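You operate a simulated robot arm through the tools that you are given. There is no shell and no other tool. Be economical: measure what you need, move in short steps, check, and stop when the job is done.

Carry out the task below with a simulated two-armed robot. There is one attempt and no reset: what you move stays moved.

TASK
Pick up the order card that says "GJV-275F" with one hand, pass it to the other hand and put it on the top of the outfeed rollers.
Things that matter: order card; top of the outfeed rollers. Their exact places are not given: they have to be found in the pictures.

The check looks at the end state, three seconds after you hand in, the way a careful person would. Anything else that was tipped, shoved, dropped, spilled or broken makes it a failure.

THE ROBOT
Two 7-joint arms with two-finger parallel grippers on one trunk, on a base that drives. Base frame: it is fixed to the floor where the robot stands at the start and does not move with it; the origin is under the middle of the robot, x ahead of it, y to its left, z up. Readings come in m, rad, newtons and seconds.
The left shoulder is at the start at [0.05, 0.187, 0.985], the right one opposite. With the tool pointing down near the work surface each hand reaches from about 0.1 to 0.64 m from the robot's upright axis, wherever it stands, measured 20 degrees to its own side. Places, roughly: top of the outfeed rollers [0.9, 2.3, 0.6]. Payload 3.43 kg a hand.
Tool frame (each hand has its own): the origin (TCP) lies between the finger pads and is the grasp point; the fingertips stand 0.03 m ahead of it; z points along the fingers, y is the line along which they close. The gripper opens to 0.094 m. The fingers are 0.028 m wide and 0.01 m thick; the gripper's body (0.05 by 0.096 m) begins 0.055 m behind the TCP.
Orientation is told as [roll, pitch, yaw] about the base's x, y, z axes, in that order, counted from this pose: with the fingers straight down and closing along the base's y, the tool's x points along the base's -x, its y along +y and its z along -z.

THE INTERFACE
- The arms move only by the tool drive_tool. It takes "left_targets", "right_targets" or both (then of equal length, played together; a hand with none holds still); each is a list of rows, each an object (a shift or turn left out is 0, a gripper value left out holds the last) with "offset": the shift along the tool's x, y, z in cm, a list of three; "delta_rot": the turn, a rotation vector about the tool's x, y, z in degrees, a list of three; "fingers": the opening in per cent of the stroke, from 0 (shut) to 100 (fully open). In form: [{"offset": [tx, ty, tz], "delta_rot": [wx, wy, wz], "fingers": fingers}, ...]. A call has 1 to 20 rows; each row shifts and turns the commanded pose from where the row before left it, along the tool's axes as they then stand. A row lasts 0.2 s, in which the tool goes at most 0.05 m and 0.15 rad; a call with a longer step from one row to the next is refused whole, and so is a gripper value outside its range. Where a pose cannot be reached the arm comes as near as it can. A force on the tool above 40 N (or 10 N above the force at the start of the call, whichever is more), or a blocked arm, ends the call early, and 0.2 s more pass. The fingers move at their own pace (about 0.153 m/s each) and stop on an object; they squeeze with about 42 N. The grip force told is the motor's: it shows also when the fingers shut on nothing. Time passes only in rows, and 0.2 s behind the last, so rows that do not move let the fingers close. It gives the time, the measured TCP pose, the force on the tool (base axes), the opening and the grip force at its end, in the units of the frame above (readings bear some noise), with the torque about the TCP (base axes, N m) and any sound that the robot's microphone picked up.
- Cameras (640 x 400 px; columns grow to the right, rows downward): "scene" is now at [0.1397, -0.0221, 1.1386]; the picture's right is [-0.25, -0.97, 0.00], its down [-0.62, 0.16, -0.77] and it looks along [0.74, -0.20, -0.64] (base axes); focal length 278 px, centre (320, 200). "left" rides on the left gripper at [0.076, -0.014, -0.102] in its tool frame; the picture's right is [0.18, 0.98, 0.00], its down [-0.75, 0.14, -0.64] and it looks along [-0.63, 0.12, 0.77] (tool axes); focal length 243 px, centre (320, 200). "right" rides on the right gripper at [0.076, 0.014, -0.102] in its tool frame; the picture's right is [-0.18, 0.98, 0.00], its down [-0.75, -0.14, -0.64] and it looks along [-0.63, -0.12, 0.77] (tool axes); focal length 243 px, centre (320, 200).
- snapshot(camera): a new picture of that camera. The clock stands still meanwhile.
- raise_lower(by): slides the trunk up (or, below 0, down) by that many m; the arms and the scene camera ride with it, the base frame stays. It gives what a move gives, with no picture.
- base_move(legs): drives the robot by 1 to 6 legs, each [ahead, left, turn to the left] in m, m and rad, along the robot's own axes; the way and the turn of a leg run together, so that a leg with both is an arc; at most 1.5 m and 3.142 rad a leg. The arms and the cameras ride along, it lands a little off, and it stops where it bumps. It gives what a move gives.
- turn_head(pan, tilt): turns the head with the scene camera to pan (to the left, within 1.396 rad either way) and tilt (down, from -0.506 to 1.204), counted from straight ahead of the robot. It gives what a move gives.
- point_at(camera, pixels): there is no depth. For up to 12 entries [column, row, z] of the newest picture of that camera ("zoom" is the newest enlarged one), the place [x, y] in the base frame at which the ray of that pixel passes the height z, good to about 0.003 m. The clock stands still meanwhile.
- inspect(camera, box): a new picture of the part [left, top, right, bottom] of that camera's present view, enlarged. The clock stands still meanwhile.
- job_done(): hands the job in; it is judged then, once.

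Go step by step. Measure first, check grasps and placings, and put right what went wrong. The budget is 80 turns and 62 pictures, counting those below and the enlarged ones. Unless the task says otherwise, let go and move clear before handing in, and close with one line.

The tools are called after ">>>" by a JSON object that holds its "api" and its "payload". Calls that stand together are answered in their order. drive_tool: Moves the arms, as the interface text tells. Its arguments: {"type":"object","properties":{"left_targets":{"type":"array","items":{"type":"object","properties":{"offset":{"type":"array","items":{"type":"number"}},"delta_rot":{"type":"array","items":{"type":"number"}},"fingers":{"type":"number"}}}},"right_targets":{"type":"array","items":{"type":"object","properties":{"offset":{"type":"array","items":{"type":"number"}},"delta_rot":{"type":"array","items":{"type":"number"}},"fingers":{"type":"number"}}}}},"required":[]} The other tools are called the same way: raise_lower (by) slides the trunk up or down; base_move (legs) drives the base; turn_head (pan, tilt) turns the head that bears the scene camera; snapshot (camera) takes a picture; point_at (camera, pixels) gives the place at which the rays of pixels pass given heights; inspect (camera, box) takes an enlarged picture of a part of a camera's view; job_done () hands the job in.

At the start:

```text
time_s: 0.0
left_tool_pos: [0.5117, 0.1317, 0.9114]
left_orientation: [-0.001, -0.001, 0.0]
left_wrist_force: [0.5, -0.2, -0.3]
left_ft_torque: [-0.01, -0.01, 0.01]
left_width: 0.0938
left_grasp_force: 0.0
right_tool_pos: [0.3279, -0.2354, 0.8234]
right_orientation: [-0.001, -0.001, 0.0]
right_wrist_force: [0.3, 0.1, -0.1]
right_ft_torque: [0.0, 0.03, 0.0]
right_width: 0.0941
right_grasp_force: 0.1
trunk travel left (down, up): [-0.2, 0.232]
robot x, y, heading: [-0.003, -0.0, -0.003]
head pan, tilt: [-0.258, 0.693]
```

scene: 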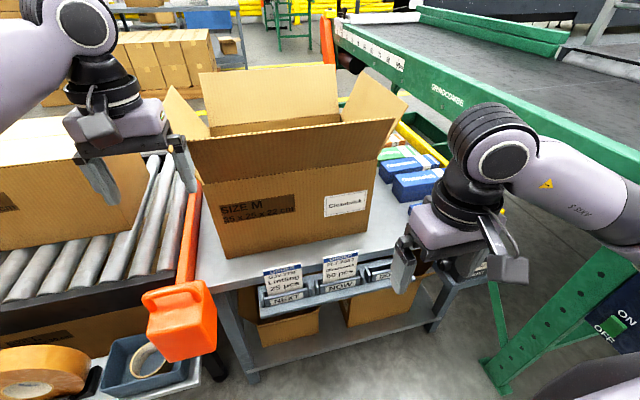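
right: 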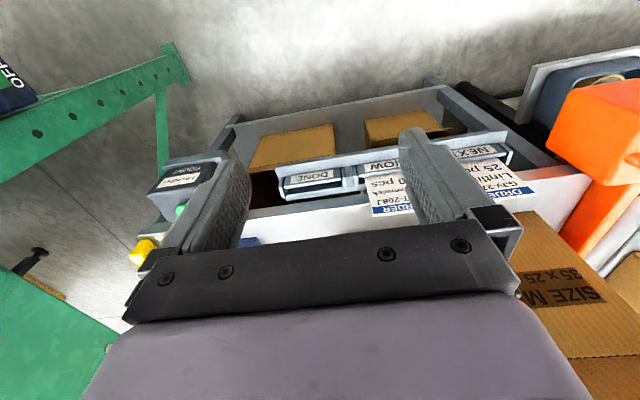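
left: 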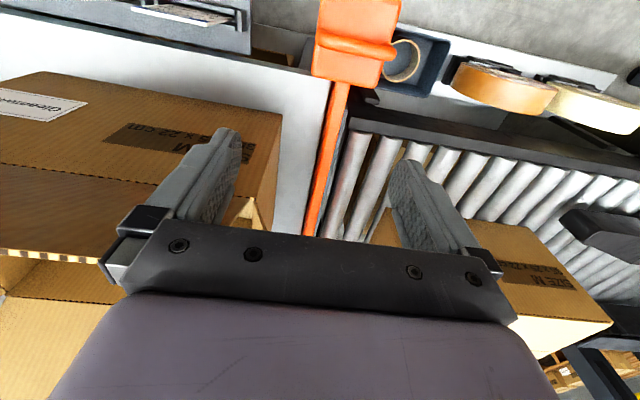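

The scene shows two order cards standing in a rack near pixels (283,283) and (340,270). I enlarge that part to read them.

>>> {"api": "inspect", "payload": {"camera": "scene", "box": [240, 235, 400, 335]}}

>>> {"api": "inspect", "payload": {"camera": "right", "box": [240, 100, 560, 300]}}

```text
4.00 times, centred on (320, 285) of scene
```

zoom: 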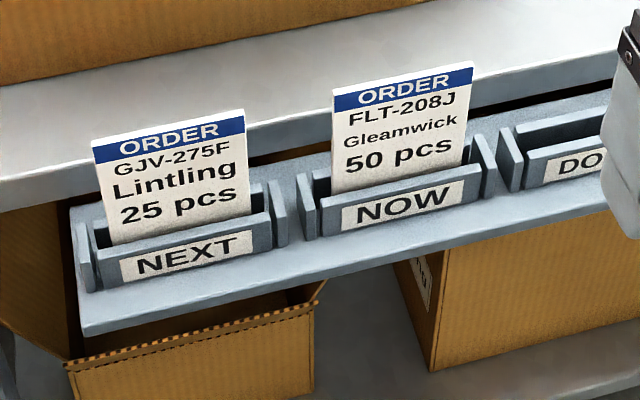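

```text
2.00 times, centred on (400, 200) of right
```

zoom: 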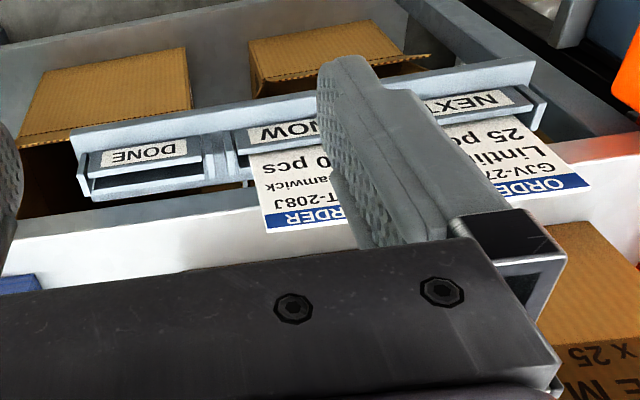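

The wanted card is the left one, in the NEXT slot: top corners at scene (263,270) and (301,262), and the same left corner at right-camera (536,193). I triangulate from both cameras, and look left for the rollers.

>>> {"api": "point_at", "payload": {"camera": "scene", "pixels": [[263.25, 270.5, 0.6], [263.25, 270.5, 0.8], [301, 262.25, 0.6], [301, 262.25, 0.8], [267, 296, 0.7], [303, 289, 0.7]]}}

>>> {"api": "point_at", "payload": {"camera": "right", "pixels": [[536, 192, 0.6], [536, 192, 0.7], [536, 192, 0.8]]}}

>>> {"api": "turn_head", "payload": {"pan": 1.2, "tilt": 0.4}}

>>> {"api": "snapshot", "payload": {"camera": "scene"}}

```text
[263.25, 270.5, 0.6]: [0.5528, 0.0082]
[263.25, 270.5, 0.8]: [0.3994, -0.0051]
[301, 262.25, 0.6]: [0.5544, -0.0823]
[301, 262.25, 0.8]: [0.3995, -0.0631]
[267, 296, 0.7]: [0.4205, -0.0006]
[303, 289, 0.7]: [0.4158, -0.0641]
```

```text
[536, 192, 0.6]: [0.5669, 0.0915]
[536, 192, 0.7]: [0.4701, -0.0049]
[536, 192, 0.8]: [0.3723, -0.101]
```

```text
time_s: 1.6
left_tool_pos: [0.5125, 0.1311, 0.9099]
left_orientation: [0.001, 0.0, -0.001]
left_wrist_force: [-0.5, -0.1, 0.0]
left_ft_torque: [-0.02, -0.06, 0.0]
left_width: 0.094
left_grasp_force: 0.0
right_tool_pos: [0.3281, -0.2353, 0.822]
right_orientation: [-0.002, 0.0, 0.001]
right_wrist_force: [0.2, 1.1, -0.4]
right_ft_torque: [-0.01, -0.02, 0.02]
right_width: 0.094
right_grasp_force: 0.1
trunk travel left (down, up): [-0.2, 0.232]
robot x, y, heading: [-0.0019, 0.001, 0.001]
head pan, tilt: [1.201, 0.4]
```

```text
56 pictures are left
```

scene: 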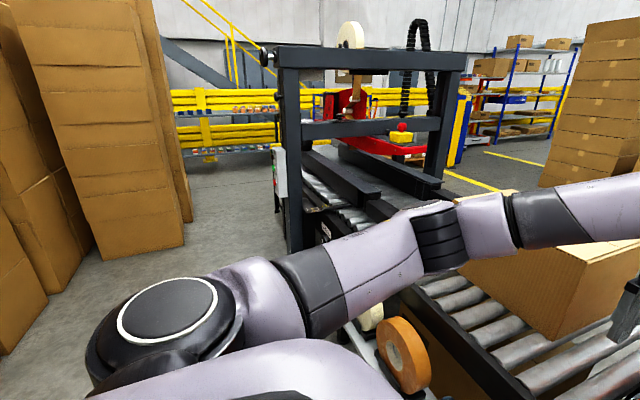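

The left-hand corner triangulates to about [0.472, 0.001, 0.706], so the card's top edge runs along y from 0.00 to -0.073. Next I check how close the carton's front face and flap are to the card, using corners seen by both scene and left cameras.

>>> {"api": "turn_head", "payload": {"pan": -0.05, "tilt": 0.75}}

>>> {"api": "snapshot", "payload": {"camera": "scene"}}

>>> {"api": "point_at", "payload": {"camera": "left", "pixels": [[281, 117, 0.6], [281, 117, 0.7], [40, 73, 0.6], [40, 73, 0.7], [3, 250, 0.8], [3, 250, 0.9], [110, 278, 0.8], [110, 278, 0.9]]}}

```text
time_s: 3.0
left_tool_pos: [0.5122, 0.131, 0.9085]
left_orientation: [-0.001, -0.001, 0.001]
left_wrist_force: [0.9, -0.1, 0.2]
left_ft_torque: [-0.01, -0.01, 0.01]
left_width: 0.0941
left_grasp_force: 0.1
right_tool_pos: [0.3277, -0.235, 0.8218]
right_orientation: [0.001, 0.001, -0.001]
right_wrist_force: [-0.8, -0.4, -0.8]
right_ft_torque: [0.05, 0.0, 0.01]
right_width: 0.0943
right_grasp_force: 0.0
trunk travel left (down, up): [-0.2, 0.232]
robot x, y, heading: [-0.0001, 0.0011, -0.003]
head pan, tilt: [-0.051, 0.75]
```

```text
55 pictures are left
```

scene: 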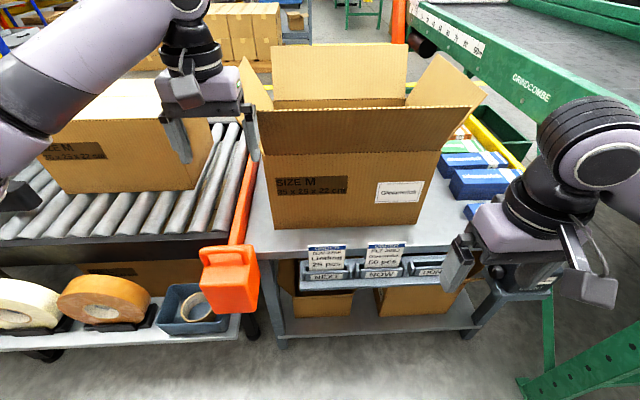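

```text
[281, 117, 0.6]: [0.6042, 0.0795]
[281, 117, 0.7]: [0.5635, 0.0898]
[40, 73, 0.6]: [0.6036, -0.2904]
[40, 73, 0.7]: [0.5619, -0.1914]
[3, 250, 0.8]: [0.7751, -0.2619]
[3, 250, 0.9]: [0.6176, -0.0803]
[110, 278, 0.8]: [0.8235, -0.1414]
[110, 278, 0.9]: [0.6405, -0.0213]
```

>>> {"api": "point_at", "payload": {"camera": "scene", "pixels": [[275, 229, 0.6], [275, 229, 0.7], [429, 227, 0.6], [429, 227, 0.7], [266, 155, 0.9], [258, 108, 1.0], [474, 106, 1.0], [430, 152, 0.9], [260, 259, 0.65], [300, 246, 0.706]]}}

>>> {"api": "inspect", "payload": {"camera": "scene", "box": [260, 215, 420, 315]}}

```text
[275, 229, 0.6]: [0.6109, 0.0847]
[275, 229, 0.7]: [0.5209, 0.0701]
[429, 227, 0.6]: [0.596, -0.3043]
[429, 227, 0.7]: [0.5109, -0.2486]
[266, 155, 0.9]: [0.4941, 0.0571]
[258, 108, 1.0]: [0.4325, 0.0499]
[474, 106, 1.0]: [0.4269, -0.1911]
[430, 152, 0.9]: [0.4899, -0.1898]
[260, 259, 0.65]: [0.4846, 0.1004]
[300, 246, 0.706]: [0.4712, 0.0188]
```

```text
4.00 times, centred on (340, 265) of scene
```

zoom: 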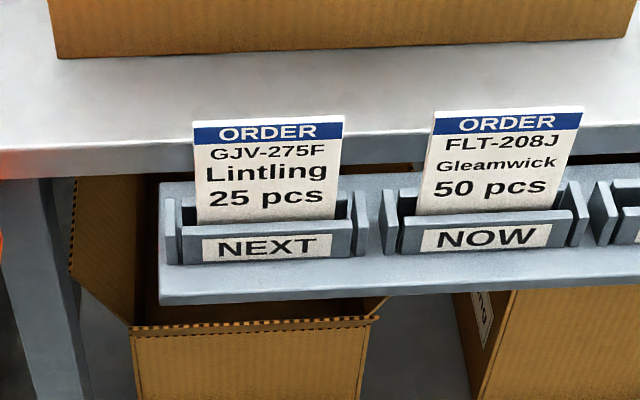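

The table top is about z=0.60, the carton face at x≈0.60 and its flap no nearer than about x=0.54, so a straight-down grasp at x≈0.47 has room. I pull the left hand back and bring the right hand to hover above the card, turned 90°.

>>> {"api": "drive_tool", "payload": {"left_targets": [{"offset": [4, 1.5, -1]}, {"offset": [4, 1.5, -1]}, {"offset": [4, 1.5, -1]}, {"offset": [4, 1.5, -1]}], "right_targets": [{"offset": [0, 0, 0]}, {"offset": [0, 0, 0]}, {"offset": [0, 0, 0]}, {"offset": [0, 0, 0]}]}}

>>> {"api": "drive_tool", "payload": {"right_targets": [{"offset": [-2, 3.3, 0]}, {"offset": [-2, 3.3, 0]}, {"offset": [-2, 3.3, 0]}, {"offset": [-2, 3.3, 0]}, {"offset": [-2, 3.3, 0]}, {"offset": [-2, 3.5, 0]}, {"delta_rot": [0, 0, -8.18]}, {"delta_rot": [0, 0, -8.18]}, {"delta_rot": [0, 0, -8.18]}, {"delta_rot": [0, 0, -8.18]}, {"delta_rot": [0, 0, -8.18]}, {"delta_rot": [0, 0, -8.18]}, {"delta_rot": [0, 0, -8.18]}, {"delta_rot": [0, 0, -8.18]}, {"delta_rot": [0, 0, -8.18]}, {"delta_rot": [0, 0, -8.18]}, {"delta_rot": [0, 0, -8.2]}]}}

>>> {"api": "snapshot", "payload": {"camera": "right"}}

>>> {"api": "snapshot", "payload": {"camera": "scene"}}

```text
time_s: 4.0
left_tool_pos: [0.3529, 0.1907, 0.9522]
left_orientation: [-0.001, 0.002, 0.001]
left_wrist_force: [0.0, 0.8, -0.2]
left_ft_torque: [0.0, -0.03, -0.02]
left_width: 0.0938
left_grasp_force: 0.0
right_tool_pos: [0.3285, -0.235, 0.8223]
right_orientation: [0.0, -0.002, 0.001]
right_wrist_force: [0.7, 0.6, -0.4]
right_ft_torque: [0.01, 0.06, 0.04]
right_width: 0.0939
right_grasp_force: 0.0
trunk travel left (down, up): [-0.2, 0.232]
robot x, y, heading: [-0.0042, -0.0034, 0.0]
head pan, tilt: [-0.051, 0.75]
```

```text
time_s: 7.6
left_tool_pos: [0.354, 0.1886, 0.9512]
left_orientation: [-0.002, 0.001, 0.001]
left_wrist_force: [-1.1, -0.7, 0.2]
left_ft_torque: [-0.01, 0.03, -0.01]
left_width: 0.0938
left_grasp_force: 0.1
right_tool_pos: [0.4478, -0.0359, 0.8223]
right_orientation: [0.0, 0.001, 1.141]
right_wrist_force: [0.6, -0.6, 0.9]
right_ft_torque: [0.03, 0.02, -0.02]
right_width: 0.094
right_grasp_force: 0.1
right hand out of reach, approached as far as the arm can: row 15, 16, 17
trunk travel left (down, up): [-0.2, 0.232]
robot x, y, heading: [-0.0018, 0.0016, -0.001]
head pan, tilt: [-0.051, 0.75]
```

```text
53 pictures are left
```

right: 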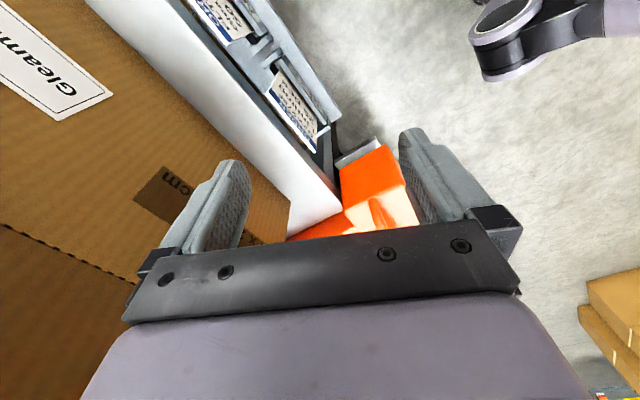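

```text
52 pictures are left
```

scene: 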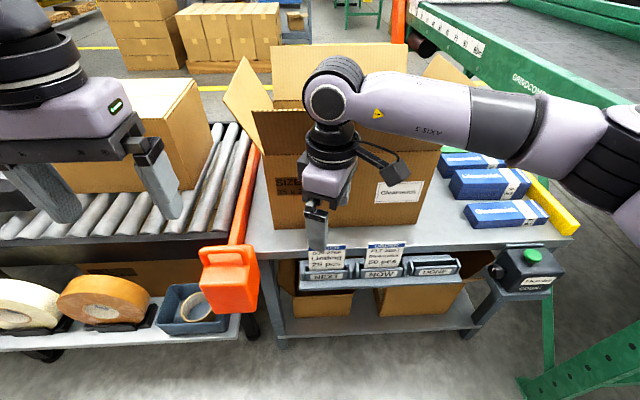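

The right wrist stopped at a yaw of 1.14 rad, its limit. The grip is symmetric, so I turn it the other way to yaw -90°.

>>> {"api": "drive_tool", "payload": {"right_targets": [{"offset": [0, 0, -1], "delta_rot": [0, 0, 8.2]}, {"offset": [0, 0, -1], "delta_rot": [0, 0, 8.2]}, {"offset": [0, 0, -1], "delta_rot": [0, 0, 8.2]}, {"delta_rot": [0, 0, 8.2]}, {"delta_rot": [0, 0, 8.2]}, {"delta_rot": [0, 0, 8.2]}, {"delta_rot": [0, 0, 8.2]}, {"delta_rot": [0, 0, 8.2]}, {"delta_rot": [0, 0, 8.2]}, {"delta_rot": [0, 0, 8.2]}, {"delta_rot": [0, 0, 8.2]}, {"delta_rot": [0, 0, 8.2]}, {"delta_rot": [0, 0, 8.2]}, {"delta_rot": [0, 0, 8.2]}, {"delta_rot": [0, 0, 8.2]}, {"delta_rot": [0, 0, 8.2]}, {"delta_rot": [0, 0, 8.2]}, {"delta_rot": [0, 0, 8.2]}, {"delta_rot": [0, 0, 7.8]}]}}

>>> {"api": "snapshot", "payload": {"camera": "right"}}

>>> {"api": "snapshot", "payload": {"camera": "scene"}}

```text
time_s: 11.6
left_tool_pos: [0.3538, 0.1903, 0.9523]
left_orientation: [-0.002, 0.0, -0.001]
left_wrist_force: [-0.5, -0.4, 0.7]
left_ft_torque: [-0.02, -0.01, 0.0]
left_width: 0.0941
left_grasp_force: 0.0
right_tool_pos: [0.4488, -0.0351, 0.8534]
right_orientation: [0.001, -0.002, -1.574]
right_wrist_force: [0.3, 0.1, 0.4]
right_ft_torque: [0.01, 0.03, -0.04]
right_width: 0.0938
right_grasp_force: 0.0
trunk travel left (down, up): [-0.2, 0.232]
robot x, y, heading: [0.0027, -0.0037, 0.001]
head pan, tilt: [-0.051, 0.75]
```

```text
51 pictures are left
```

right: 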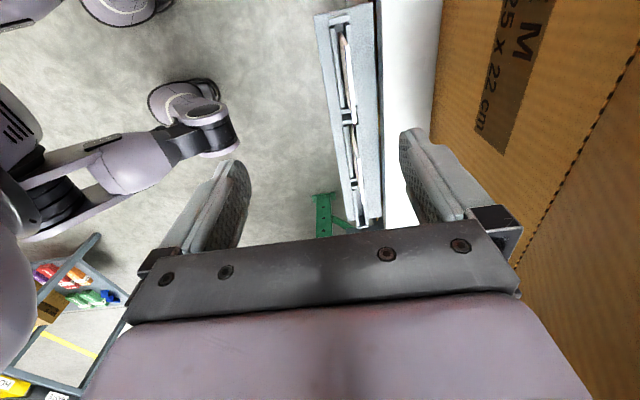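

```text
50 pictures are left
```

scene: 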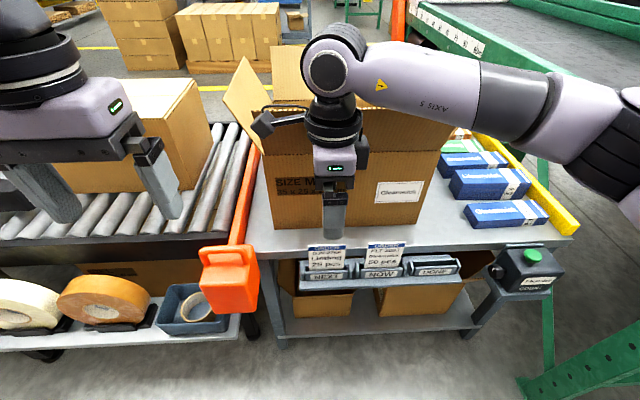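

The hand is now at yaw -1.57 over the rack; the cards show edge-on at right-camera (345,60) and (355,160). I enlarge that.

>>> {"api": "inspect", "payload": {"camera": "right", "box": [280, 0, 440, 100]}}

>>> {"api": "point_at", "payload": {"camera": "zoom", "pixels": [[320, 200, 0.7]]}}

```text
4.00 times, centred on (360, 50) of right
```

zoom: 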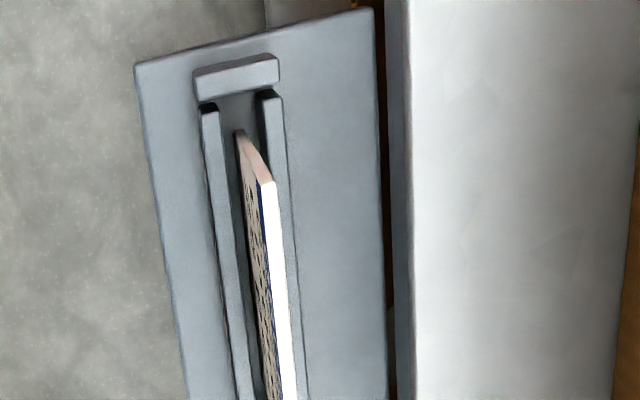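

```text
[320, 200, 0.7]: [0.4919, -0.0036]
```

Card's top corner shows at zoom (260–275,183) and the shaft is clear of the table edge. I measure the top edge line and slot walls.

>>> {"api": "point_at", "payload": {"camera": "zoom", "pixels": [[259, 183, 0.706], [275, 181, 0.706], [284, 398, 0.706], [297, 398, 0.706], [238, 132, 0.64], [238, 132, 0.65], [263, 95, 0.645], [280, 95, 0.645], [200, 105, 0.645], [400, 200, 0.6]]}}

>>> {"api": "inspect", "payload": {"camera": "right", "box": [280, 60, 440, 160]}}

```text
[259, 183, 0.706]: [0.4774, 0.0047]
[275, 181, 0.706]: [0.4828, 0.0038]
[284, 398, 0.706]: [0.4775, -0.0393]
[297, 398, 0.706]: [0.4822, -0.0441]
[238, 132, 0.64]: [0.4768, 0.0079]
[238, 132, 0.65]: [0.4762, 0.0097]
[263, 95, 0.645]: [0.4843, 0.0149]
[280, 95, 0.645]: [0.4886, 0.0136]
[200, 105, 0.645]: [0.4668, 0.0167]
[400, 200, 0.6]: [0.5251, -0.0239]
```

```text
4.00 times, centred on (360, 110) of right
```

zoom: 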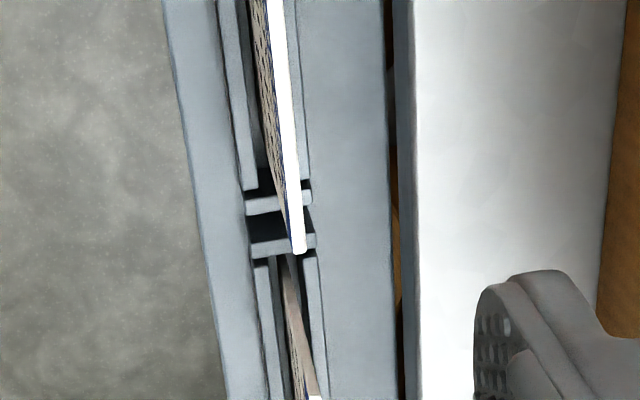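

The card's top edge is at x≈0.480, y 0.004 to about -0.07, standing nearly upright. I centre on it, half close the fingers, go down to z≈0.712 and check before closing.

>>> {"api": "drive_tool", "payload": {"right_targets": [{"offset": [0, 3.1, 0], "fingers": 50}, {"offset": [0, 0, 2]}, {"offset": [0, 0, 3]}, {"offset": [0, 0, 3]}, {"offset": [0, 0, 2]}]}}

>>> {"api": "inspect", "payload": {"camera": "scene", "box": [260, 185, 420, 285]}}

>>> {"api": "snapshot", "payload": {"camera": "right"}}

```text
time_s: 12.8
left_tool_pos: [0.3552, 0.1901, 0.9515]
left_orientation: [0.001, -0.001, 0.001]
left_wrist_force: [0.2, 0.0, -0.7]
left_ft_torque: [-0.02, 0.0, 0.04]
left_width: 0.0939
left_grasp_force: 0.1
right_tool_pos: [0.4806, -0.0348, 0.7516]
right_orientation: [0.0, 0.0, -1.572]
right_wrist_force: [0.3, 0.2, -0.3]
right_ft_torque: [0.0, -0.01, -0.04]
right_width: 0.047
right_grasp_force: 0.1
trunk travel left (down, up): [-0.2, 0.232]
robot x, y, heading: [-0.0004, -0.0004, 0.001]
head pan, tilt: [-0.051, 0.75]
```

```text
4.00 times, centred on (340, 235) of scene
```

zoom: 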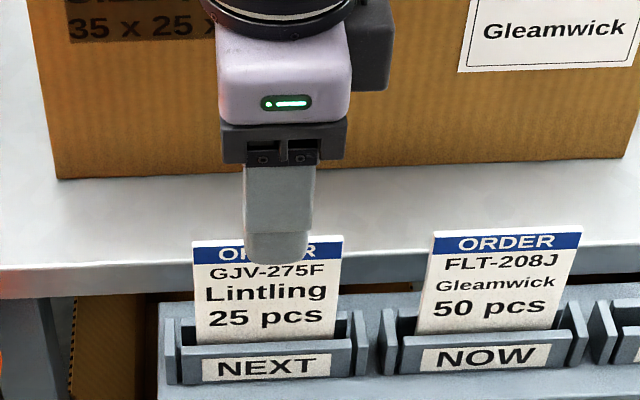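

```text
46 pictures are left
```

right: 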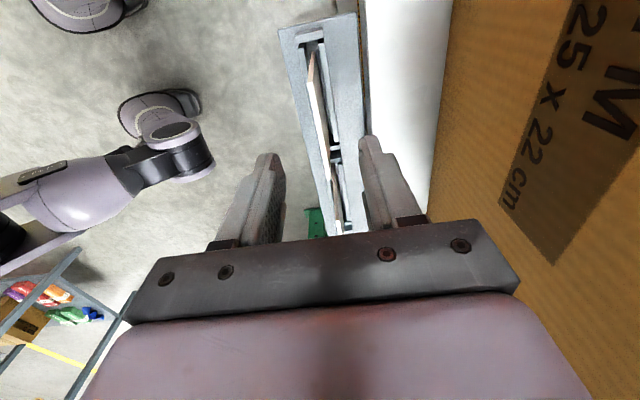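

The fingers straddle the card well. Down 3.8 cm more, then close and check the grip.

>>> {"api": "drive_tool", "payload": {"right_targets": [{"offset": [0, 0, 2]}, {"offset": [0, 0, 1.8]}, {}, {"fingers": 0}, {}, {}, {}]}}

>>> {"api": "inspect", "payload": {"camera": "scene", "box": [260, 185, 420, 285]}}

```text
time_s: 14.4
left_tool_pos: [0.3547, 0.1896, 0.9521]
left_orientation: [-0.001, 0.0, 0.0]
left_wrist_force: [0.0, 0.2, -0.5]
left_ft_torque: [0.02, 0.03, -0.01]
left_width: 0.0939
left_grasp_force: 0.0
right_tool_pos: [0.4795, -0.0373, 0.7126]
right_orientation: [0.0, 0.001, -1.574]
right_wrist_force: [0.2, -0.1, 0.4]
right_ft_torque: [0.01, -0.02, 0.0]
right_width: 0.002
right_grasp_force: 36.1
trunk travel left (down, up): [-0.2, 0.232]
robot x, y, heading: [-0.0002, 0.0003, -0.001]
head pan, tilt: [-0.051, 0.75]
```

```text
4.00 times, centred on (340, 235) of scene
```

zoom: 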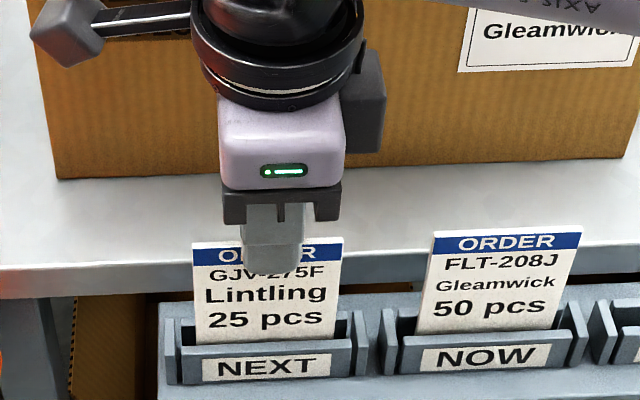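

Gripped on 2 mm with 36 N. I lift straight up 12 cm and look.

>>> {"api": "drive_tool", "payload": {"right_targets": [{"offset": [0, 0, -1]}, {"offset": [0, 0, -2]}, {"offset": [0, 0, -3]}, {"offset": [0, 0, -3]}, {"offset": [0, 0, -3]}]}}

>>> {"api": "snapshot", "payload": {"camera": "scene"}}

```text
time_s: 15.6
left_tool_pos: [0.3538, 0.1905, 0.9517]
left_orientation: [-0.001, 0.0, -0.001]
left_wrist_force: [-0.3, 0.2, 0.9]
left_ft_torque: [0.02, -0.01, 0.01]
left_width: 0.094
left_grasp_force: 0.0
right_tool_pos: [0.4775, -0.0363, 0.8348]
right_orientation: [0.001, -0.001, -1.571]
right_wrist_force: [-0.5, -0.3, 0.0]
right_ft_torque: [0.02, 0.0, 0.0]
right_width: 0.0022
right_grasp_force: 36.2
trunk travel left (down, up): [-0.2, 0.232]
robot x, y, heading: [-0.0016, 0.0012, 0.001]
head pan, tilt: [-0.051, 0.75]
```

```text
44 pictures are left
```

scene: 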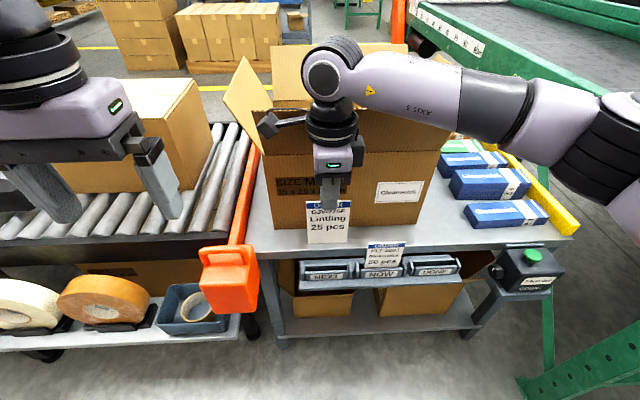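

The card came out cleanly, and the rack and the other card are undisturbed. I bring it back and up to a hand-over place and turn the right hand to yaw 0, ahead of tilting it so the card lies level between the two hands.

>>> {"api": "drive_tool", "payload": {"right_targets": [{"offset": [0, -2, -4]}, {"offset": [0, -2, -4]}, {"offset": [-1, -2, -4]}, {"offset": [-2, -2, 0]}, {"delta_rot": [0, 0, -8.2]}, {"delta_rot": [0, 0, -8.2]}, {"delta_rot": [0, 0, -8.2]}, {"delta_rot": [0, 0, -8.2]}, {"delta_rot": [0, 0, -8.2]}, {"delta_rot": [0, 0, -8.2]}, {"delta_rot": [0, 0, -8.2]}, {"delta_rot": [0, 0, -8.2]}, {"delta_rot": [0, 0, -8.2]}, {"delta_rot": [0, 0, -8.2]}, {"delta_rot": [0, 0, -8.0]}]}}

>>> {"api": "drive_tool", "payload": {"right_targets": [{"delta_rot": [-8.2, 0, 0]}, {"delta_rot": [-8.2, 0, 0]}, {"delta_rot": [-8.2, 0, 0]}, {"delta_rot": [-8.2, 0, 0]}, {"delta_rot": [-8.2, 0, 0]}, {"delta_rot": [-8.2, 0, 0]}, {"delta_rot": [-8.2, 0, 0]}, {"delta_rot": [-8.2, 0, 0]}, {"delta_rot": [-8.2, 0, 0]}, {"delta_rot": [-8.2, 0, 0]}, {"delta_rot": [-8.0, 0, 0]}]}}

>>> {"api": "snapshot", "payload": {"camera": "scene"}}

```text
time_s: 18.8
left_tool_pos: [0.3538, 0.1896, 0.9516]
left_orientation: [-0.003, 0.001, -0.001]
left_wrist_force: [0.3, -0.7, -0.5]
left_ft_torque: [0.01, 0.0, -0.02]
left_width: 0.0939
left_grasp_force: 0.1
right_tool_pos: [0.3986, -0.0654, 0.9545]
right_orientation: [0.0, -0.001, 0.003]
right_wrist_force: [0.2, -0.7, 0.2]
right_ft_torque: [-0.03, -0.03, 0.02]
right_width: 0.0022
right_grasp_force: 36.8
trunk travel left (down, up): [-0.2, 0.232]
robot x, y, heading: [-0.0011, -0.0001, 0.0]
head pan, tilt: [-0.051, 0.75]
```

```text
time_s: 21.2
left_tool_pos: [0.3542, 0.1901, 0.952]
left_orientation: [0.0, 0.0, 0.001]
left_wrist_force: [-0.4, 0.2, 0.0]
left_ft_torque: [-0.03, -0.04, 0.01]
left_width: 0.0939
left_grasp_force: 0.1
right_tool_pos: [0.3992, -0.0658, 0.9557]
right_orientation: [1.572, -0.001, -0.003]
right_wrist_force: [-0.5, -0.4, 0.2]
right_ft_torque: [0.04, -0.01, -0.02]
right_width: 0.0022
right_grasp_force: 36.6
trunk travel left (down, up): [-0.2, 0.232]
robot x, y, heading: [-0.002, -0.0025, 0.0]
head pan, tilt: [-0.051, 0.75]
```

```text
43 pictures are left
```

scene: 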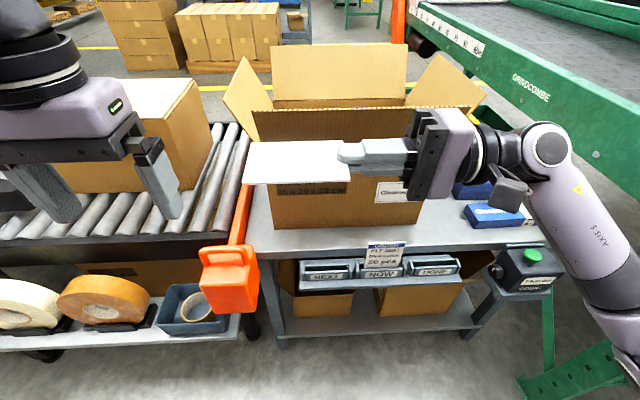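

The card now lies level, sticking out to the left from the right hand (pixels 243–350, row 160). I measure its free end, and turn the left hand to point at it.

>>> {"api": "point_at", "payload": {"camera": "scene", "pixels": [[243, 184, 0.955], [247, 142, 0.955], [350, 181, 0.955], [346, 141, 0.955], [340, 158, 0.955]]}}

>>> {"api": "drive_tool", "payload": {"left_targets": [{"offset": [0, 4, 0]}, {"offset": [0, 4, 0]}, {"offset": [0, 4, 0]}, {"delta_rot": [8.2, 0, 0]}, {"delta_rot": [8.2, 0, 0]}, {"delta_rot": [8.2, 0, 0]}, {"delta_rot": [8.2, 0, 0]}, {"delta_rot": [8.2, 0, 0]}, {"delta_rot": [8.2, 0, 0]}, {"delta_rot": [8.2, 0, 0]}, {"delta_rot": [8.2, 0, 0]}, {"delta_rot": [8.2, 0, 0]}, {"delta_rot": [8.2, 0, 0]}, {"delta_rot": [8.0, 0, 0]}]}}

>>> {"api": "snapshot", "payload": {"camera": "scene"}}

```text
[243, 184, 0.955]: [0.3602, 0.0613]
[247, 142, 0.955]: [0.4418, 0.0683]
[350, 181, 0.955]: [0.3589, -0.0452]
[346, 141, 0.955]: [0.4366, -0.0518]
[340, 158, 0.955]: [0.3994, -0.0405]
```

```text
time_s: 24.2
left_tool_pos: [0.3515, 0.3115, 0.9503]
left_orientation: [-1.573, 0.001, 0.0]
left_wrist_force: [-0.5, 0.1, -0.1]
left_ft_torque: [0.01, 0.02, 0.02]
left_width: 0.094
left_grasp_force: 0.0
right_tool_pos: [0.4001, -0.0653, 0.9554]
right_orientation: [1.57, 0.001, -0.002]
right_wrist_force: [-0.5, -0.1, -0.3]
right_ft_torque: [0.0, 0.0, 0.0]
right_width: 0.0022
right_grasp_force: 37.2
trunk travel left (down, up): [-0.2, 0.232]
robot x, y, heading: [-0.0007, 0.0049, 0.003]
head pan, tilt: [-0.051, 0.75]
```

```text
42 pictures are left
```

scene: 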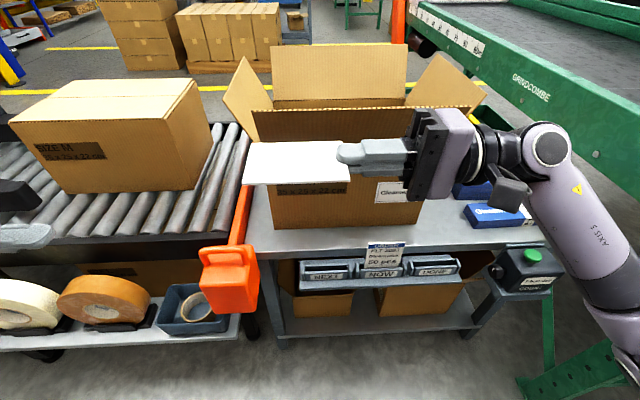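

The free end is at y≈0.065, x 0.36–0.44. The left hand points squarely at it; I bring it in to y≈0.067 with fingers open.

>>> {"api": "drive_tool", "payload": {"left_targets": [{"offset": [-2.4, -0.25, 0]}, {"offset": [-2.45, -0.25, 0]}, {"offset": [0, 0, 4]}, {"offset": [0, 0, 4]}, {"offset": [0, 0, 4]}, {"offset": [0, 0, 4]}, {"offset": [0, 0, 4]}, {"offset": [0, 0, 2.5]}, {"offset": [0, 0, 1.8]}]}}

>>> {"api": "snapshot", "payload": {"camera": "scene"}}

>>> {"api": "snapshot", "payload": {"camera": "left"}}

```text
time_s: 26.2
left_tool_pos: [0.4003, 0.0675, 0.9543]
left_orientation: [-1.57, 0.0, -0.001]
left_wrist_force: [-0.2, -0.4, 0.3]
left_ft_torque: [0.0, 0.03, 0.02]
left_width: 0.094
left_grasp_force: 0.1
right_tool_pos: [0.3992, -0.0655, 0.9564]
right_orientation: [1.571, 0.0, -0.002]
right_wrist_force: [0.2, 0.2, -0.5]
right_ft_torque: [0.02, -0.01, -0.02]
right_width: 0.0023
right_grasp_force: 36.7
trunk travel left (down, up): [-0.2, 0.232]
robot x, y, heading: [0.0044, -0.0017, -0.002]
head pan, tilt: [-0.051, 0.75]
```

```text
41 pictures are left
```

scene: 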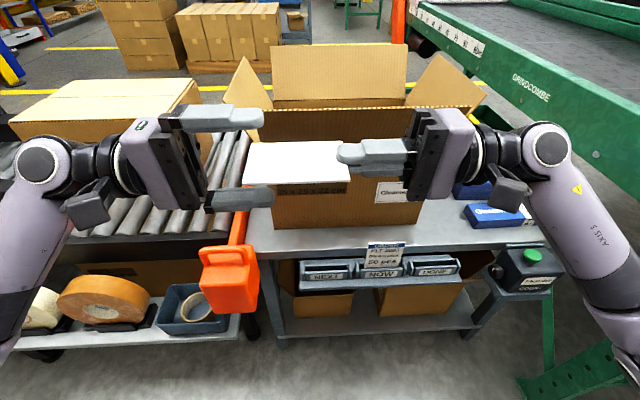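

```text
40 pictures are left
```

left: 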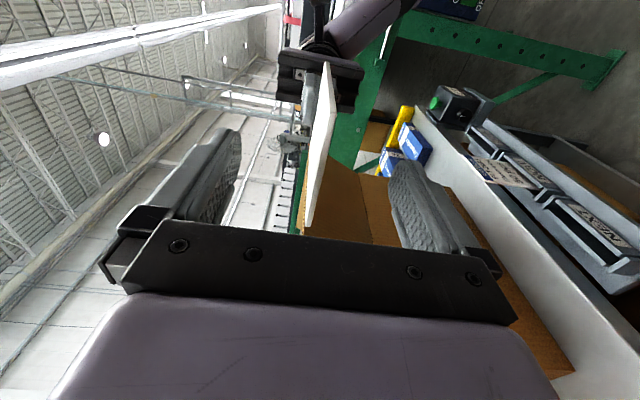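

The card lies between the left fingers (left camera, 300–335 columns). I close the left hand and check its grip before letting go with the right.

>>> {"api": "drive_tool", "payload": {"left_targets": [{"fingers": 0}, {}, {}, {}]}}

>>> {"api": "snapshot", "payload": {"camera": "scene"}}

```text
time_s: 27.2
left_tool_pos: [0.3978, 0.0684, 0.9535]
left_orientation: [-1.571, -0.001, 0.0]
left_wrist_force: [-1.5, -1.5, 2.3]
left_ft_torque: [-0.27, 0.01, 0.01]
left_width: 0.002
left_grasp_force: 36.8
right_tool_pos: [0.3994, -0.0654, 0.955]
right_orientation: [1.571, 0.0, -0.001]
right_wrist_force: [0.6, 1.3, -3.9]
right_ft_torque: [-0.14, -0.02, -0.03]
right_width: 0.0021
right_grasp_force: 36.8
trunk travel left (down, up): [-0.2, 0.232]
robot x, y, heading: [-0.0006, 0.0006, -0.002]
head pan, tilt: [-0.051, 0.75]
```

```text
39 pictures are left
```

scene: 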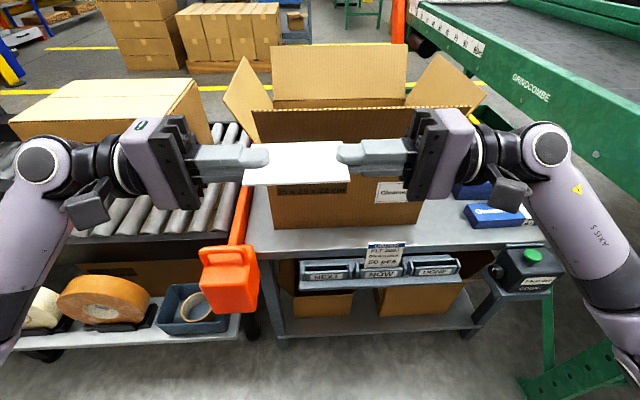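

Both hands hold the card's ends at 2 mm. The right hand opens and backs straight off to its side.

>>> {"api": "drive_tool", "payload": {"right_targets": [{"fingers": 60}, {}, {}, {"offset": [0, 0, -3]}, {"offset": [0, 0, -4]}, {"offset": [0, 0, -4]}, {"offset": [0, 0, -4]}]}}

>>> {"api": "turn_head", "payload": {"pan": 0.75, "tilt": 0.3}}

>>> {"api": "snapshot", "payload": {"camera": "scene"}}

```text
time_s: 28.8
left_tool_pos: [0.3984, 0.0684, 0.9531]
left_orientation: [-1.571, 0.0, 0.001]
left_wrist_force: [0.4, -0.1, 0.3]
left_ft_torque: [-0.01, 0.02, -0.01]
left_width: 0.0021
left_grasp_force: 37.0
right_tool_pos: [0.3972, -0.2151, 0.9554]
right_orientation: [1.571, -0.003, -0.002]
right_wrist_force: [0.4, -0.5, -0.3]
right_ft_torque: [0.02, 0.0, -0.03]
right_width: 0.0565
right_grasp_force: 0.1
trunk travel left (down, up): [-0.2, 0.232]
robot x, y, heading: [-0.0014, -0.002, -0.002]
head pan, tilt: [-0.051, 0.75]
```

```text
time_s: 29.9
left_tool_pos: [0.3994, 0.0695, 0.954]
left_orientation: [-1.571, 0.001, 0.001]
left_wrist_force: [0.3, 0.6, -0.1]
left_ft_torque: [0.0, 0.02, -0.03]
left_width: 0.0024
left_grasp_force: 36.7
right_tool_pos: [0.397, -0.2148, 0.9545]
right_orientation: [1.572, -0.002, -0.001]
right_wrist_force: [-1.0, -0.2, 0.1]
right_ft_torque: [0.02, -0.02, -0.02]
right_width: 0.0564
right_grasp_force: 0.1
trunk travel left (down, up): [-0.2, 0.232]
robot x, y, heading: [0.0012, -0.0036, -0.0]
head pan, tilt: [0.75, 0.3]
```

```text
38 pictures are left
```

scene: 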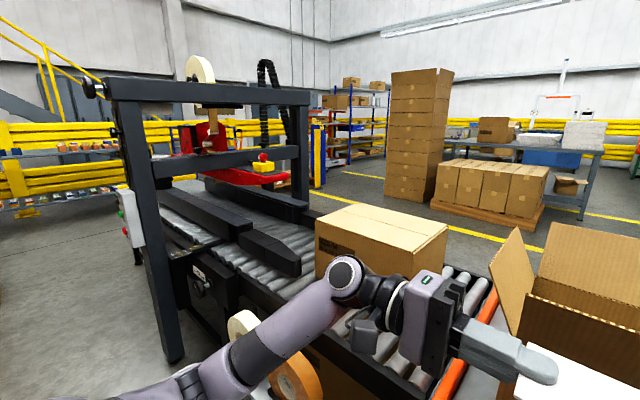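

The right hand is clear and the left holds the card alone. The line runs left through the sealer frame (post foot at (175,358)) and its rollers continue behind it at (170,200). I measure some floor points and look further left before driving.

>>> {"api": "point_at", "payload": {"camera": "scene", "pixels": [[175, 360, 0], [165, 230, 0.6], [188, 240, 0.6], [170, 190, 0.6], [250, 330, 0.45], [128, 190, 0.6], [258, 212, 0.6], [135, 262, 0.0]]}}

>>> {"api": "turn_head", "payload": {"pan": 1.39, "tilt": 0.45}}

>>> {"api": "snapshot", "payload": {"camera": "scene"}}

```text
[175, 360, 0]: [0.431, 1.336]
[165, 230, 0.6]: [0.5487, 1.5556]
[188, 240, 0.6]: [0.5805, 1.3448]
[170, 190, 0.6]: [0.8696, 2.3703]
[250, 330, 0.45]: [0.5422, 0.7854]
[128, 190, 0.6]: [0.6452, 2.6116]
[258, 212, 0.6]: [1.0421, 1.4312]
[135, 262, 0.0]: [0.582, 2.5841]
```

```text
time_s: 31.0
left_tool_pos: [0.4003, 0.0684, 0.9541]
left_orientation: [-1.571, 0.0, -0.001]
left_wrist_force: [0.0, 0.1, 0.8]
left_ft_torque: [0.04, -0.02, 0.03]
left_width: 0.0019
left_grasp_force: 37.6
right_tool_pos: [0.3981, -0.2157, 0.9553]
right_orientation: [1.57, 0.0, -0.002]
right_wrist_force: [0.6, -0.6, -0.1]
right_ft_torque: [0.01, -0.02, 0.0]
right_width: 0.0566
right_grasp_force: 0.0
trunk travel left (down, up): [-0.2, 0.232]
robot x, y, heading: [0.0015, 0.0018, 0.001]
head pan, tilt: [1.389, 0.45]
```

```text
37 pictures are left
```

scene: 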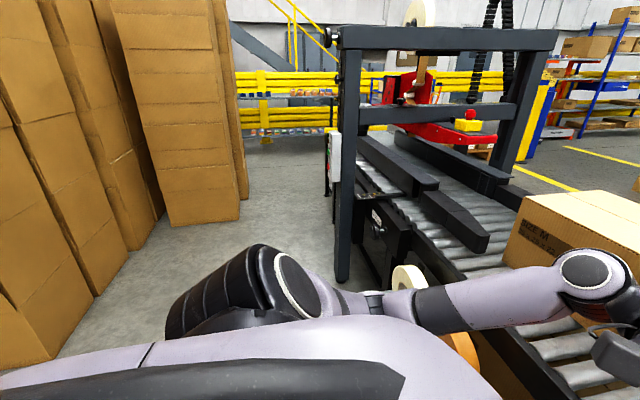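

A stack of cartons stands on the left; I measure its floor corners against the sealer post to see the corridor's width.

>>> {"api": "point_at", "payload": {"camera": "scene", "pixels": [[168, 228, 0], [240, 220, 0], [248, 197, 0], [52, 360, 0], [97, 300, 0], [128, 258, 0], [342, 282, 0], [328, 195, 0]]}}

```text
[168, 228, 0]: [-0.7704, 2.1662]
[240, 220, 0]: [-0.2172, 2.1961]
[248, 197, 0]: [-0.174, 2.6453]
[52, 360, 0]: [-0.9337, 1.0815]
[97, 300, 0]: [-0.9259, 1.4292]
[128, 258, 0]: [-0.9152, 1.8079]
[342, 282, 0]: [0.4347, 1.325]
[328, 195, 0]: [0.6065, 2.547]
```

The corridor between the carton stack (x≈-0.2 beyond y 2.17) and the line (x≈0.43 at the frame post) is passable. I back off 0.3 m so the hands clear the post, then go left 1.3 m and look again.

>>> {"api": "base_move", "payload": {"legs": [[-0.3, 0, 0], [0, 1.3, 0]]}}

>>> {"api": "turn_head", "payload": {"pan": 0.7, "tilt": 0.45}}

>>> {"api": "snapshot", "payload": {"camera": "scene"}}

```text
time_s: 44.3
left_tool_pos: [0.0961, 1.3784, 0.9542]
left_orientation: [-1.57, 0.0, 0.004]
left_wrist_force: [0.6, 0.0, -0.2]
left_ft_torque: [0.01, 0.05, 0.03]
left_width: 0.0021
left_grasp_force: 36.5
right_tool_pos: [0.0947, 1.0935, 0.955]
right_orientation: [1.571, 0.0, 0.005]
right_wrist_force: [-0.3, 0.3, 0.0]
right_ft_torque: [-0.05, -0.02, -0.04]
right_width: 0.0564
right_grasp_force: 0.1
trunk travel left (down, up): [-0.2, 0.232]
robot x, y, heading: [-0.301, 1.3053, 0.004]
head pan, tilt: [1.389, 0.45]
```

```text
time_s: 45.3
left_tool_pos: [0.0959, 1.3778, 0.9539]
left_orientation: [-1.572, 0.001, 0.003]
left_wrist_force: [0.3, -0.1, -0.5]
left_ft_torque: [0.02, 0.0, 0.0]
left_width: 0.0019
left_grasp_force: 36.8
right_tool_pos: [0.0953, 1.0926, 0.957]
right_orientation: [1.57, 0.001, 0.004]
right_wrist_force: [-0.4, -0.7, 0.5]
right_ft_torque: [-0.02, 0.0, 0.02]
right_width: 0.0563
right_grasp_force: 0.1
trunk travel left (down, up): [-0.2, 0.232]
robot x, y, heading: [-0.3004, 1.3065, 0.003]
head pan, tilt: [0.7, 0.45]
```

```text
36 pictures are left
```

scene: 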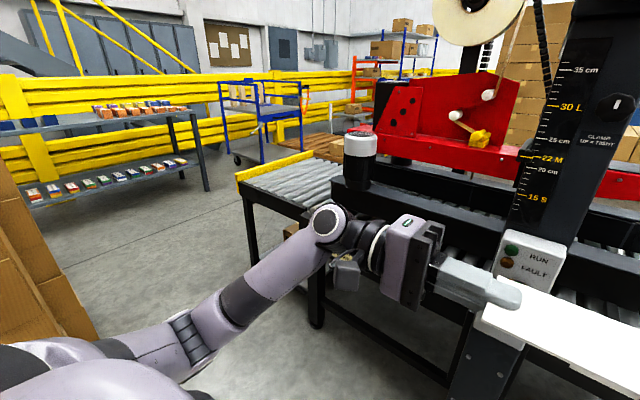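

The outfeed rollers show at (240–340, 160–205) with a yellow end stop and no box on them; a beacon stands at (360,155). I measure their edges.

>>> {"api": "point_at", "payload": {"camera": "scene", "pixels": [[240, 188, 0.6], [310, 156, 0.6], [330, 206, 0.6], [350, 165, 0.6], [360, 185, 0.6], [317, 327, 0.0], [250, 262, 0.0], [338, 190, 0.6], [275, 178, 0.6]]}}

>>> {"api": "inspect", "payload": {"camera": "scene", "box": [220, 120, 412, 240]}}

```text
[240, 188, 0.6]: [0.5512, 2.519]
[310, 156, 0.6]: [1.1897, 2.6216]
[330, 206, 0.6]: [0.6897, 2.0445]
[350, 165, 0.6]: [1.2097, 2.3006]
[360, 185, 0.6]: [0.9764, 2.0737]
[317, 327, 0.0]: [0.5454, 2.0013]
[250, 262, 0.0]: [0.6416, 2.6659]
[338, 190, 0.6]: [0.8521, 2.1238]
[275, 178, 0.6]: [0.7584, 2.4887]
```

```text
3.33 times, centred on (316, 180) of scene
```

zoom: 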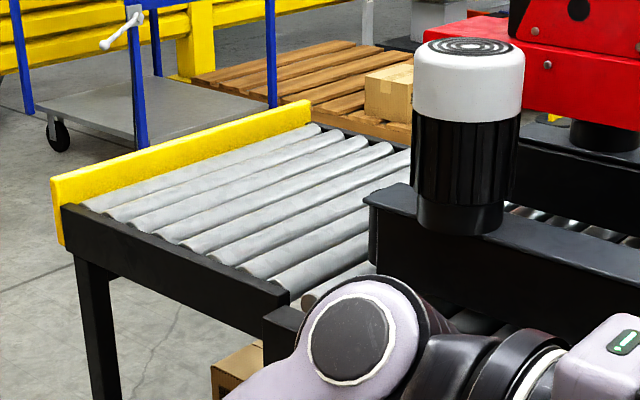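

The outfeed bed measures x≈0.6–1.15, y≈2.07–2.55, with rollers running along x about 7 cm apart. I plan to set the card on edge across several rollers with the fingers pointing down and let it fall flat. So I turn the left hand to point down with yaw +90° and tuck it in a bit.

>>> {"api": "drive_tool", "payload": {"left_targets": [{"delta_rot": [-8.2, 0, 0]}, {"delta_rot": [-8.2, 0, 0]}, {"delta_rot": [-8.2, 0, 0]}, {"delta_rot": [-8.2, 0, 0]}, {"delta_rot": [-8.2, 0, 0]}, {"delta_rot": [-8.2, 0, 0]}, {"delta_rot": [-8.2, 0, 0]}, {"delta_rot": [-8.2, 0, 0]}, {"delta_rot": [-8.2, 0, 0]}, {"delta_rot": [-8.2, 0, 0]}, {"delta_rot": [-8.0, 0, 0]}]}}

>>> {"api": "drive_tool", "payload": {"left_targets": [{"delta_rot": [0, 0, -8.2]}, {"delta_rot": [0, 0, -8.2]}, {"delta_rot": [0, 0, -8.2]}, {"delta_rot": [0, 0, -8.2]}, {"delta_rot": [0, 0, -8.2]}, {"delta_rot": [0, 0, -8.2]}, {"delta_rot": [0, 0, -8.2]}, {"delta_rot": [0, 0, -8.2]}, {"delta_rot": [0, 0, -8.2]}, {"delta_rot": [0, 0, -8.2]}, {"delta_rot": [0, 0, -8.0]}, {"offset": [-2, 3, -2]}, {"offset": [-2, 3, -2]}, {"offset": [-2, 2, -1]}]}}

>>> {"api": "turn_head", "payload": {"pan": 0.5, "tilt": 0.75}}

>>> {"api": "snapshot", "payload": {"camera": "scene"}}

```text
time_s: 47.7
left_tool_pos: [0.0965, 1.378, 0.9528]
left_orientation: [0.003, 0.0, 0.002]
left_wrist_force: [-0.7, -0.2, -0.2]
left_ft_torque: [0.02, -0.01, 0.0]
left_width: 0.0021
left_grasp_force: 37.2
right_tool_pos: [0.0941, 1.0946, 0.9546]
right_orientation: [1.571, -0.001, 0.002]
right_wrist_force: [0.2, 0.3, -0.1]
right_ft_torque: [0.01, -0.01, 0.01]
right_width: 0.0563
right_grasp_force: 0.1
trunk travel left (down, up): [-0.2, 0.232]
robot x, y, heading: [-0.3054, 1.3074, 0.005]
head pan, tilt: [0.7, 0.45]
```

```text
time_s: 50.7
left_tool_pos: [0.0151, 1.437, 1.0023]
left_orientation: [0.002, 0.002, 1.576]
left_wrist_force: [-0.1, 0.2, 0.1]
left_ft_torque: [-0.01, -0.03, 0.0]
left_width: 0.002
left_grasp_force: 37.5
right_tool_pos: [0.0945, 1.0936, 0.9558]
right_orientation: [1.57, -0.002, 0.004]
right_wrist_force: [0.5, 0.3, -0.3]
right_ft_torque: [-0.02, 0.01, 0.02]
right_width: 0.0563
right_grasp_force: 0.1
trunk travel left (down, up): [-0.2, 0.232]
robot x, y, heading: [-0.2993, 1.3066, 0.002]
head pan, tilt: [0.7, 0.45]
```

```text
time_s: 51.5
left_tool_pos: [0.0165, 1.4369, 1.0037]
left_orientation: [0.0, 0.0, 1.574]
left_wrist_force: [0.2, -0.3, 0.0]
left_ft_torque: [0.0, 0.02, 0.01]
left_width: 0.0021
left_grasp_force: 36.9
right_tool_pos: [0.0955, 1.0947, 0.955]
right_orientation: [1.57, 0.0, 0.004]
right_wrist_force: [-0.1, 0.4, 0.7]
right_ft_torque: [0.0, 0.02, 0.0]
right_width: 0.0563
right_grasp_force: 0.1
trunk travel left (down, up): [-0.2, 0.232]
robot x, y, heading: [-0.3031, 1.3068, 0.005]
head pan, tilt: [0.499, 0.75]
```

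```text
34 pictures are left
```

scene: 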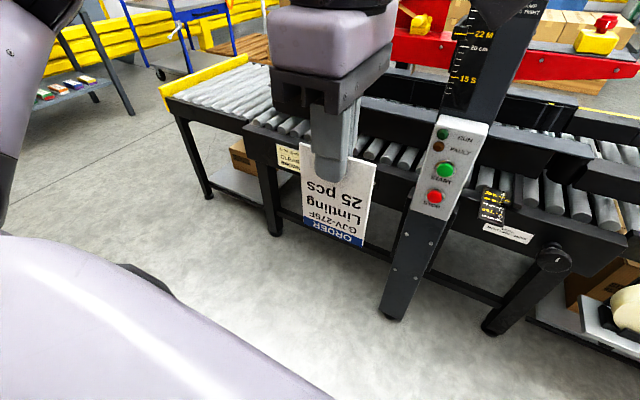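

The card hangs text-up-side-down below the left fingers and the rollers are at the picture's upper left. I tuck the right hand (fingers down, closer in), then drive left 0.35 m and ahead 0.4 m.

>>> {"api": "drive_tool", "payload": {"right_targets": [{"delta_rot": [8.2, 0, 0]}, {"delta_rot": [8.2, 0, 0]}, {"delta_rot": [8.2, 0, 0]}, {"delta_rot": [8.2, 0, 0]}, {"delta_rot": [8.2, 0, 0]}, {"delta_rot": [8.2, 0, 0]}, {"delta_rot": [8.2, 0, 0]}, {"delta_rot": [8.2, 0, 0]}, {"delta_rot": [8.2, 0, 0]}, {"delta_rot": [8.2, 0, 0]}, {"delta_rot": [8, 0, 0]}, {"offset": [4, 0, -1]}, {"offset": [4, 0, -1]}, {"offset": [4, 0, -1]}]}}

>>> {"api": "base_move", "payload": {"legs": [[0, 0.35, 0], [0.4, 0, 0]]}}

>>> {"api": "snapshot", "payload": {"camera": "scene"}}

```text
time_s: 54.5
left_tool_pos: [0.0149, 1.4366, 1.0029]
left_orientation: [0.001, 0.001, 1.575]
left_wrist_force: [0.2, -0.3, 0.0]
left_ft_torque: [-0.01, 0.01, 0.0]
left_width: 0.0021
left_grasp_force: 37.2
right_tool_pos: [-0.0281, 1.0922, 0.9859]
right_orientation: [0.001, 0.0, 0.004]
right_wrist_force: [-0.5, 0.0, 0.5]
right_ft_torque: [0.03, -0.02, 0.01]
right_width: 0.0565
right_grasp_force: 0.1
trunk travel left (down, up): [-0.2, 0.232]
robot x, y, heading: [-0.3048, 1.3087, 0.006]
head pan, tilt: [0.499, 0.75]
```

```text
time_s: 60.4
left_tool_pos: [0.3984, 1.7905, 1.0074]
left_orientation: [-0.012, 0.003, 1.561]
left_wrist_force: [-1.3, 0.4, 0.2]
left_ft_torque: [0.01, -0.02, 0.02]
left_width: 0.002
left_grasp_force: 37.0
right_tool_pos: [0.342, 1.4434, 0.9892]
right_orientation: [-0.02, -0.039, 0.022]
right_wrist_force: [0.0, 0.6, 0.3]
right_ft_torque: [-0.01, 0.03, -0.04]
right_width: 0.0568
right_grasp_force: 0.1
trunk travel left (down, up): [-0.2, 0.232]
robot x, y, heading: [0.0851, 1.6624, -0.01]
head pan, tilt: [0.499, 0.75]
stopped in leg 2: the robot was blocked; the commanded pose is now the measured one
```

```text
33 pictures are left
```

scene: 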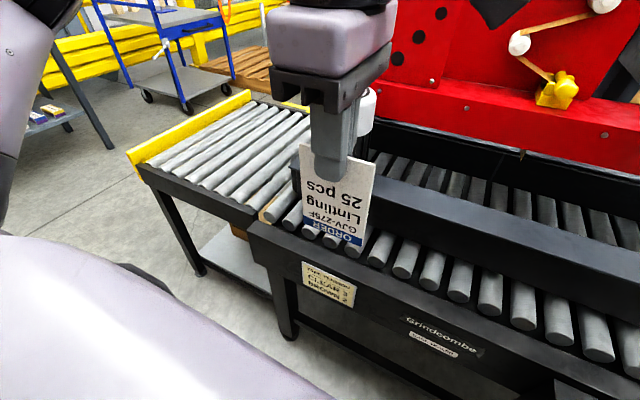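

The drive stopped at x=0.085: the right hand (tilted slightly at [0.34,1.44]) touched the sealer post. I back off 0.1 m and look at that spot.

>>> {"api": "base_move", "payload": {"legs": [[-0.1, 0, 0.01]]}}

>>> {"api": "turn_head", "payload": {"pan": -0.3, "tilt": 0.6}}

>>> {"api": "snapshot", "payload": {"camera": "scene"}}

>>> {"api": "snapshot", "payload": {"camera": "right"}}

```text
time_s: 61.5
left_tool_pos: [0.308, 1.7932, 1.003]
left_orientation: [0.0, 0.0, 1.575]
left_wrist_force: [-0.1, 0.5, 0.1]
left_ft_torque: [-0.01, -0.03, -0.03]
left_width: 0.002
left_grasp_force: 36.8
right_tool_pos: [0.2566, 1.4462, 0.9845]
right_orientation: [-0.018, -0.018, 0.031]
right_wrist_force: [-0.4, 0.0, 0.3]
right_ft_torque: [-0.05, 0.01, 0.0]
right_width: 0.0566
right_grasp_force: 0.0
trunk travel left (down, up): [-0.2, 0.232]
robot x, y, heading: [-0.0119, 1.6655, 0.006]
head pan, tilt: [0.499, 0.75]
```

```text
time_s: 62.6
left_tool_pos: [0.3077, 1.7937, 1.0026]
left_orientation: [0.001, 0.0, 1.575]
left_wrist_force: [-0.3, -0.3, -0.4]
left_ft_torque: [-0.02, 0.03, 0.0]
left_width: 0.0022
left_grasp_force: 36.5
right_tool_pos: [0.2572, 1.4466, 0.9835]
right_orientation: [-0.017, -0.02, 0.029]
right_wrist_force: [0.5, -0.9, -0.4]
right_ft_torque: [-0.03, 0.02, 0.0]
right_width: 0.0566
right_grasp_force: 0.0
trunk travel left (down, up): [-0.2, 0.232]
robot x, y, heading: [-0.013, 1.6622, 0.003]
head pan, tilt: [-0.3, 0.6]
```

```text
32 pictures are left
```

scene: 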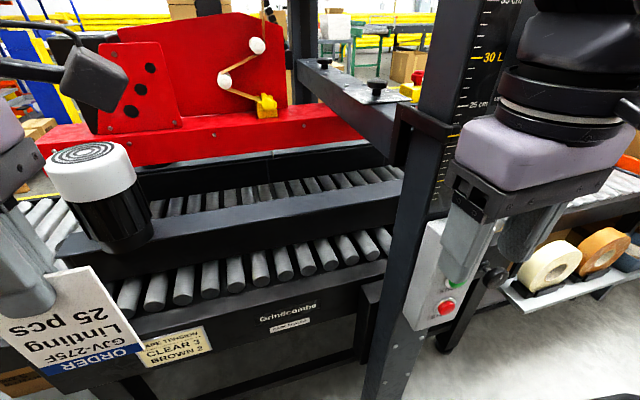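

```text
31 pictures are left
```

right: 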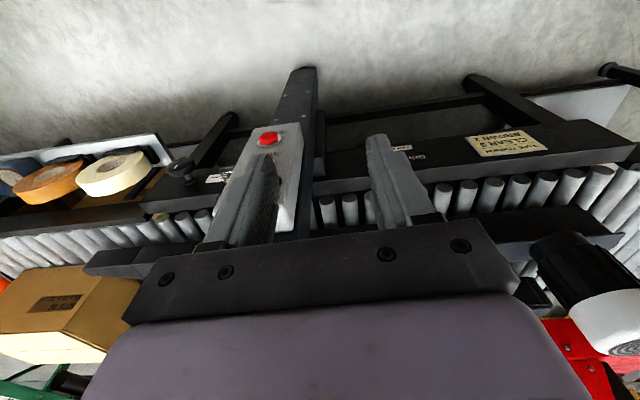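

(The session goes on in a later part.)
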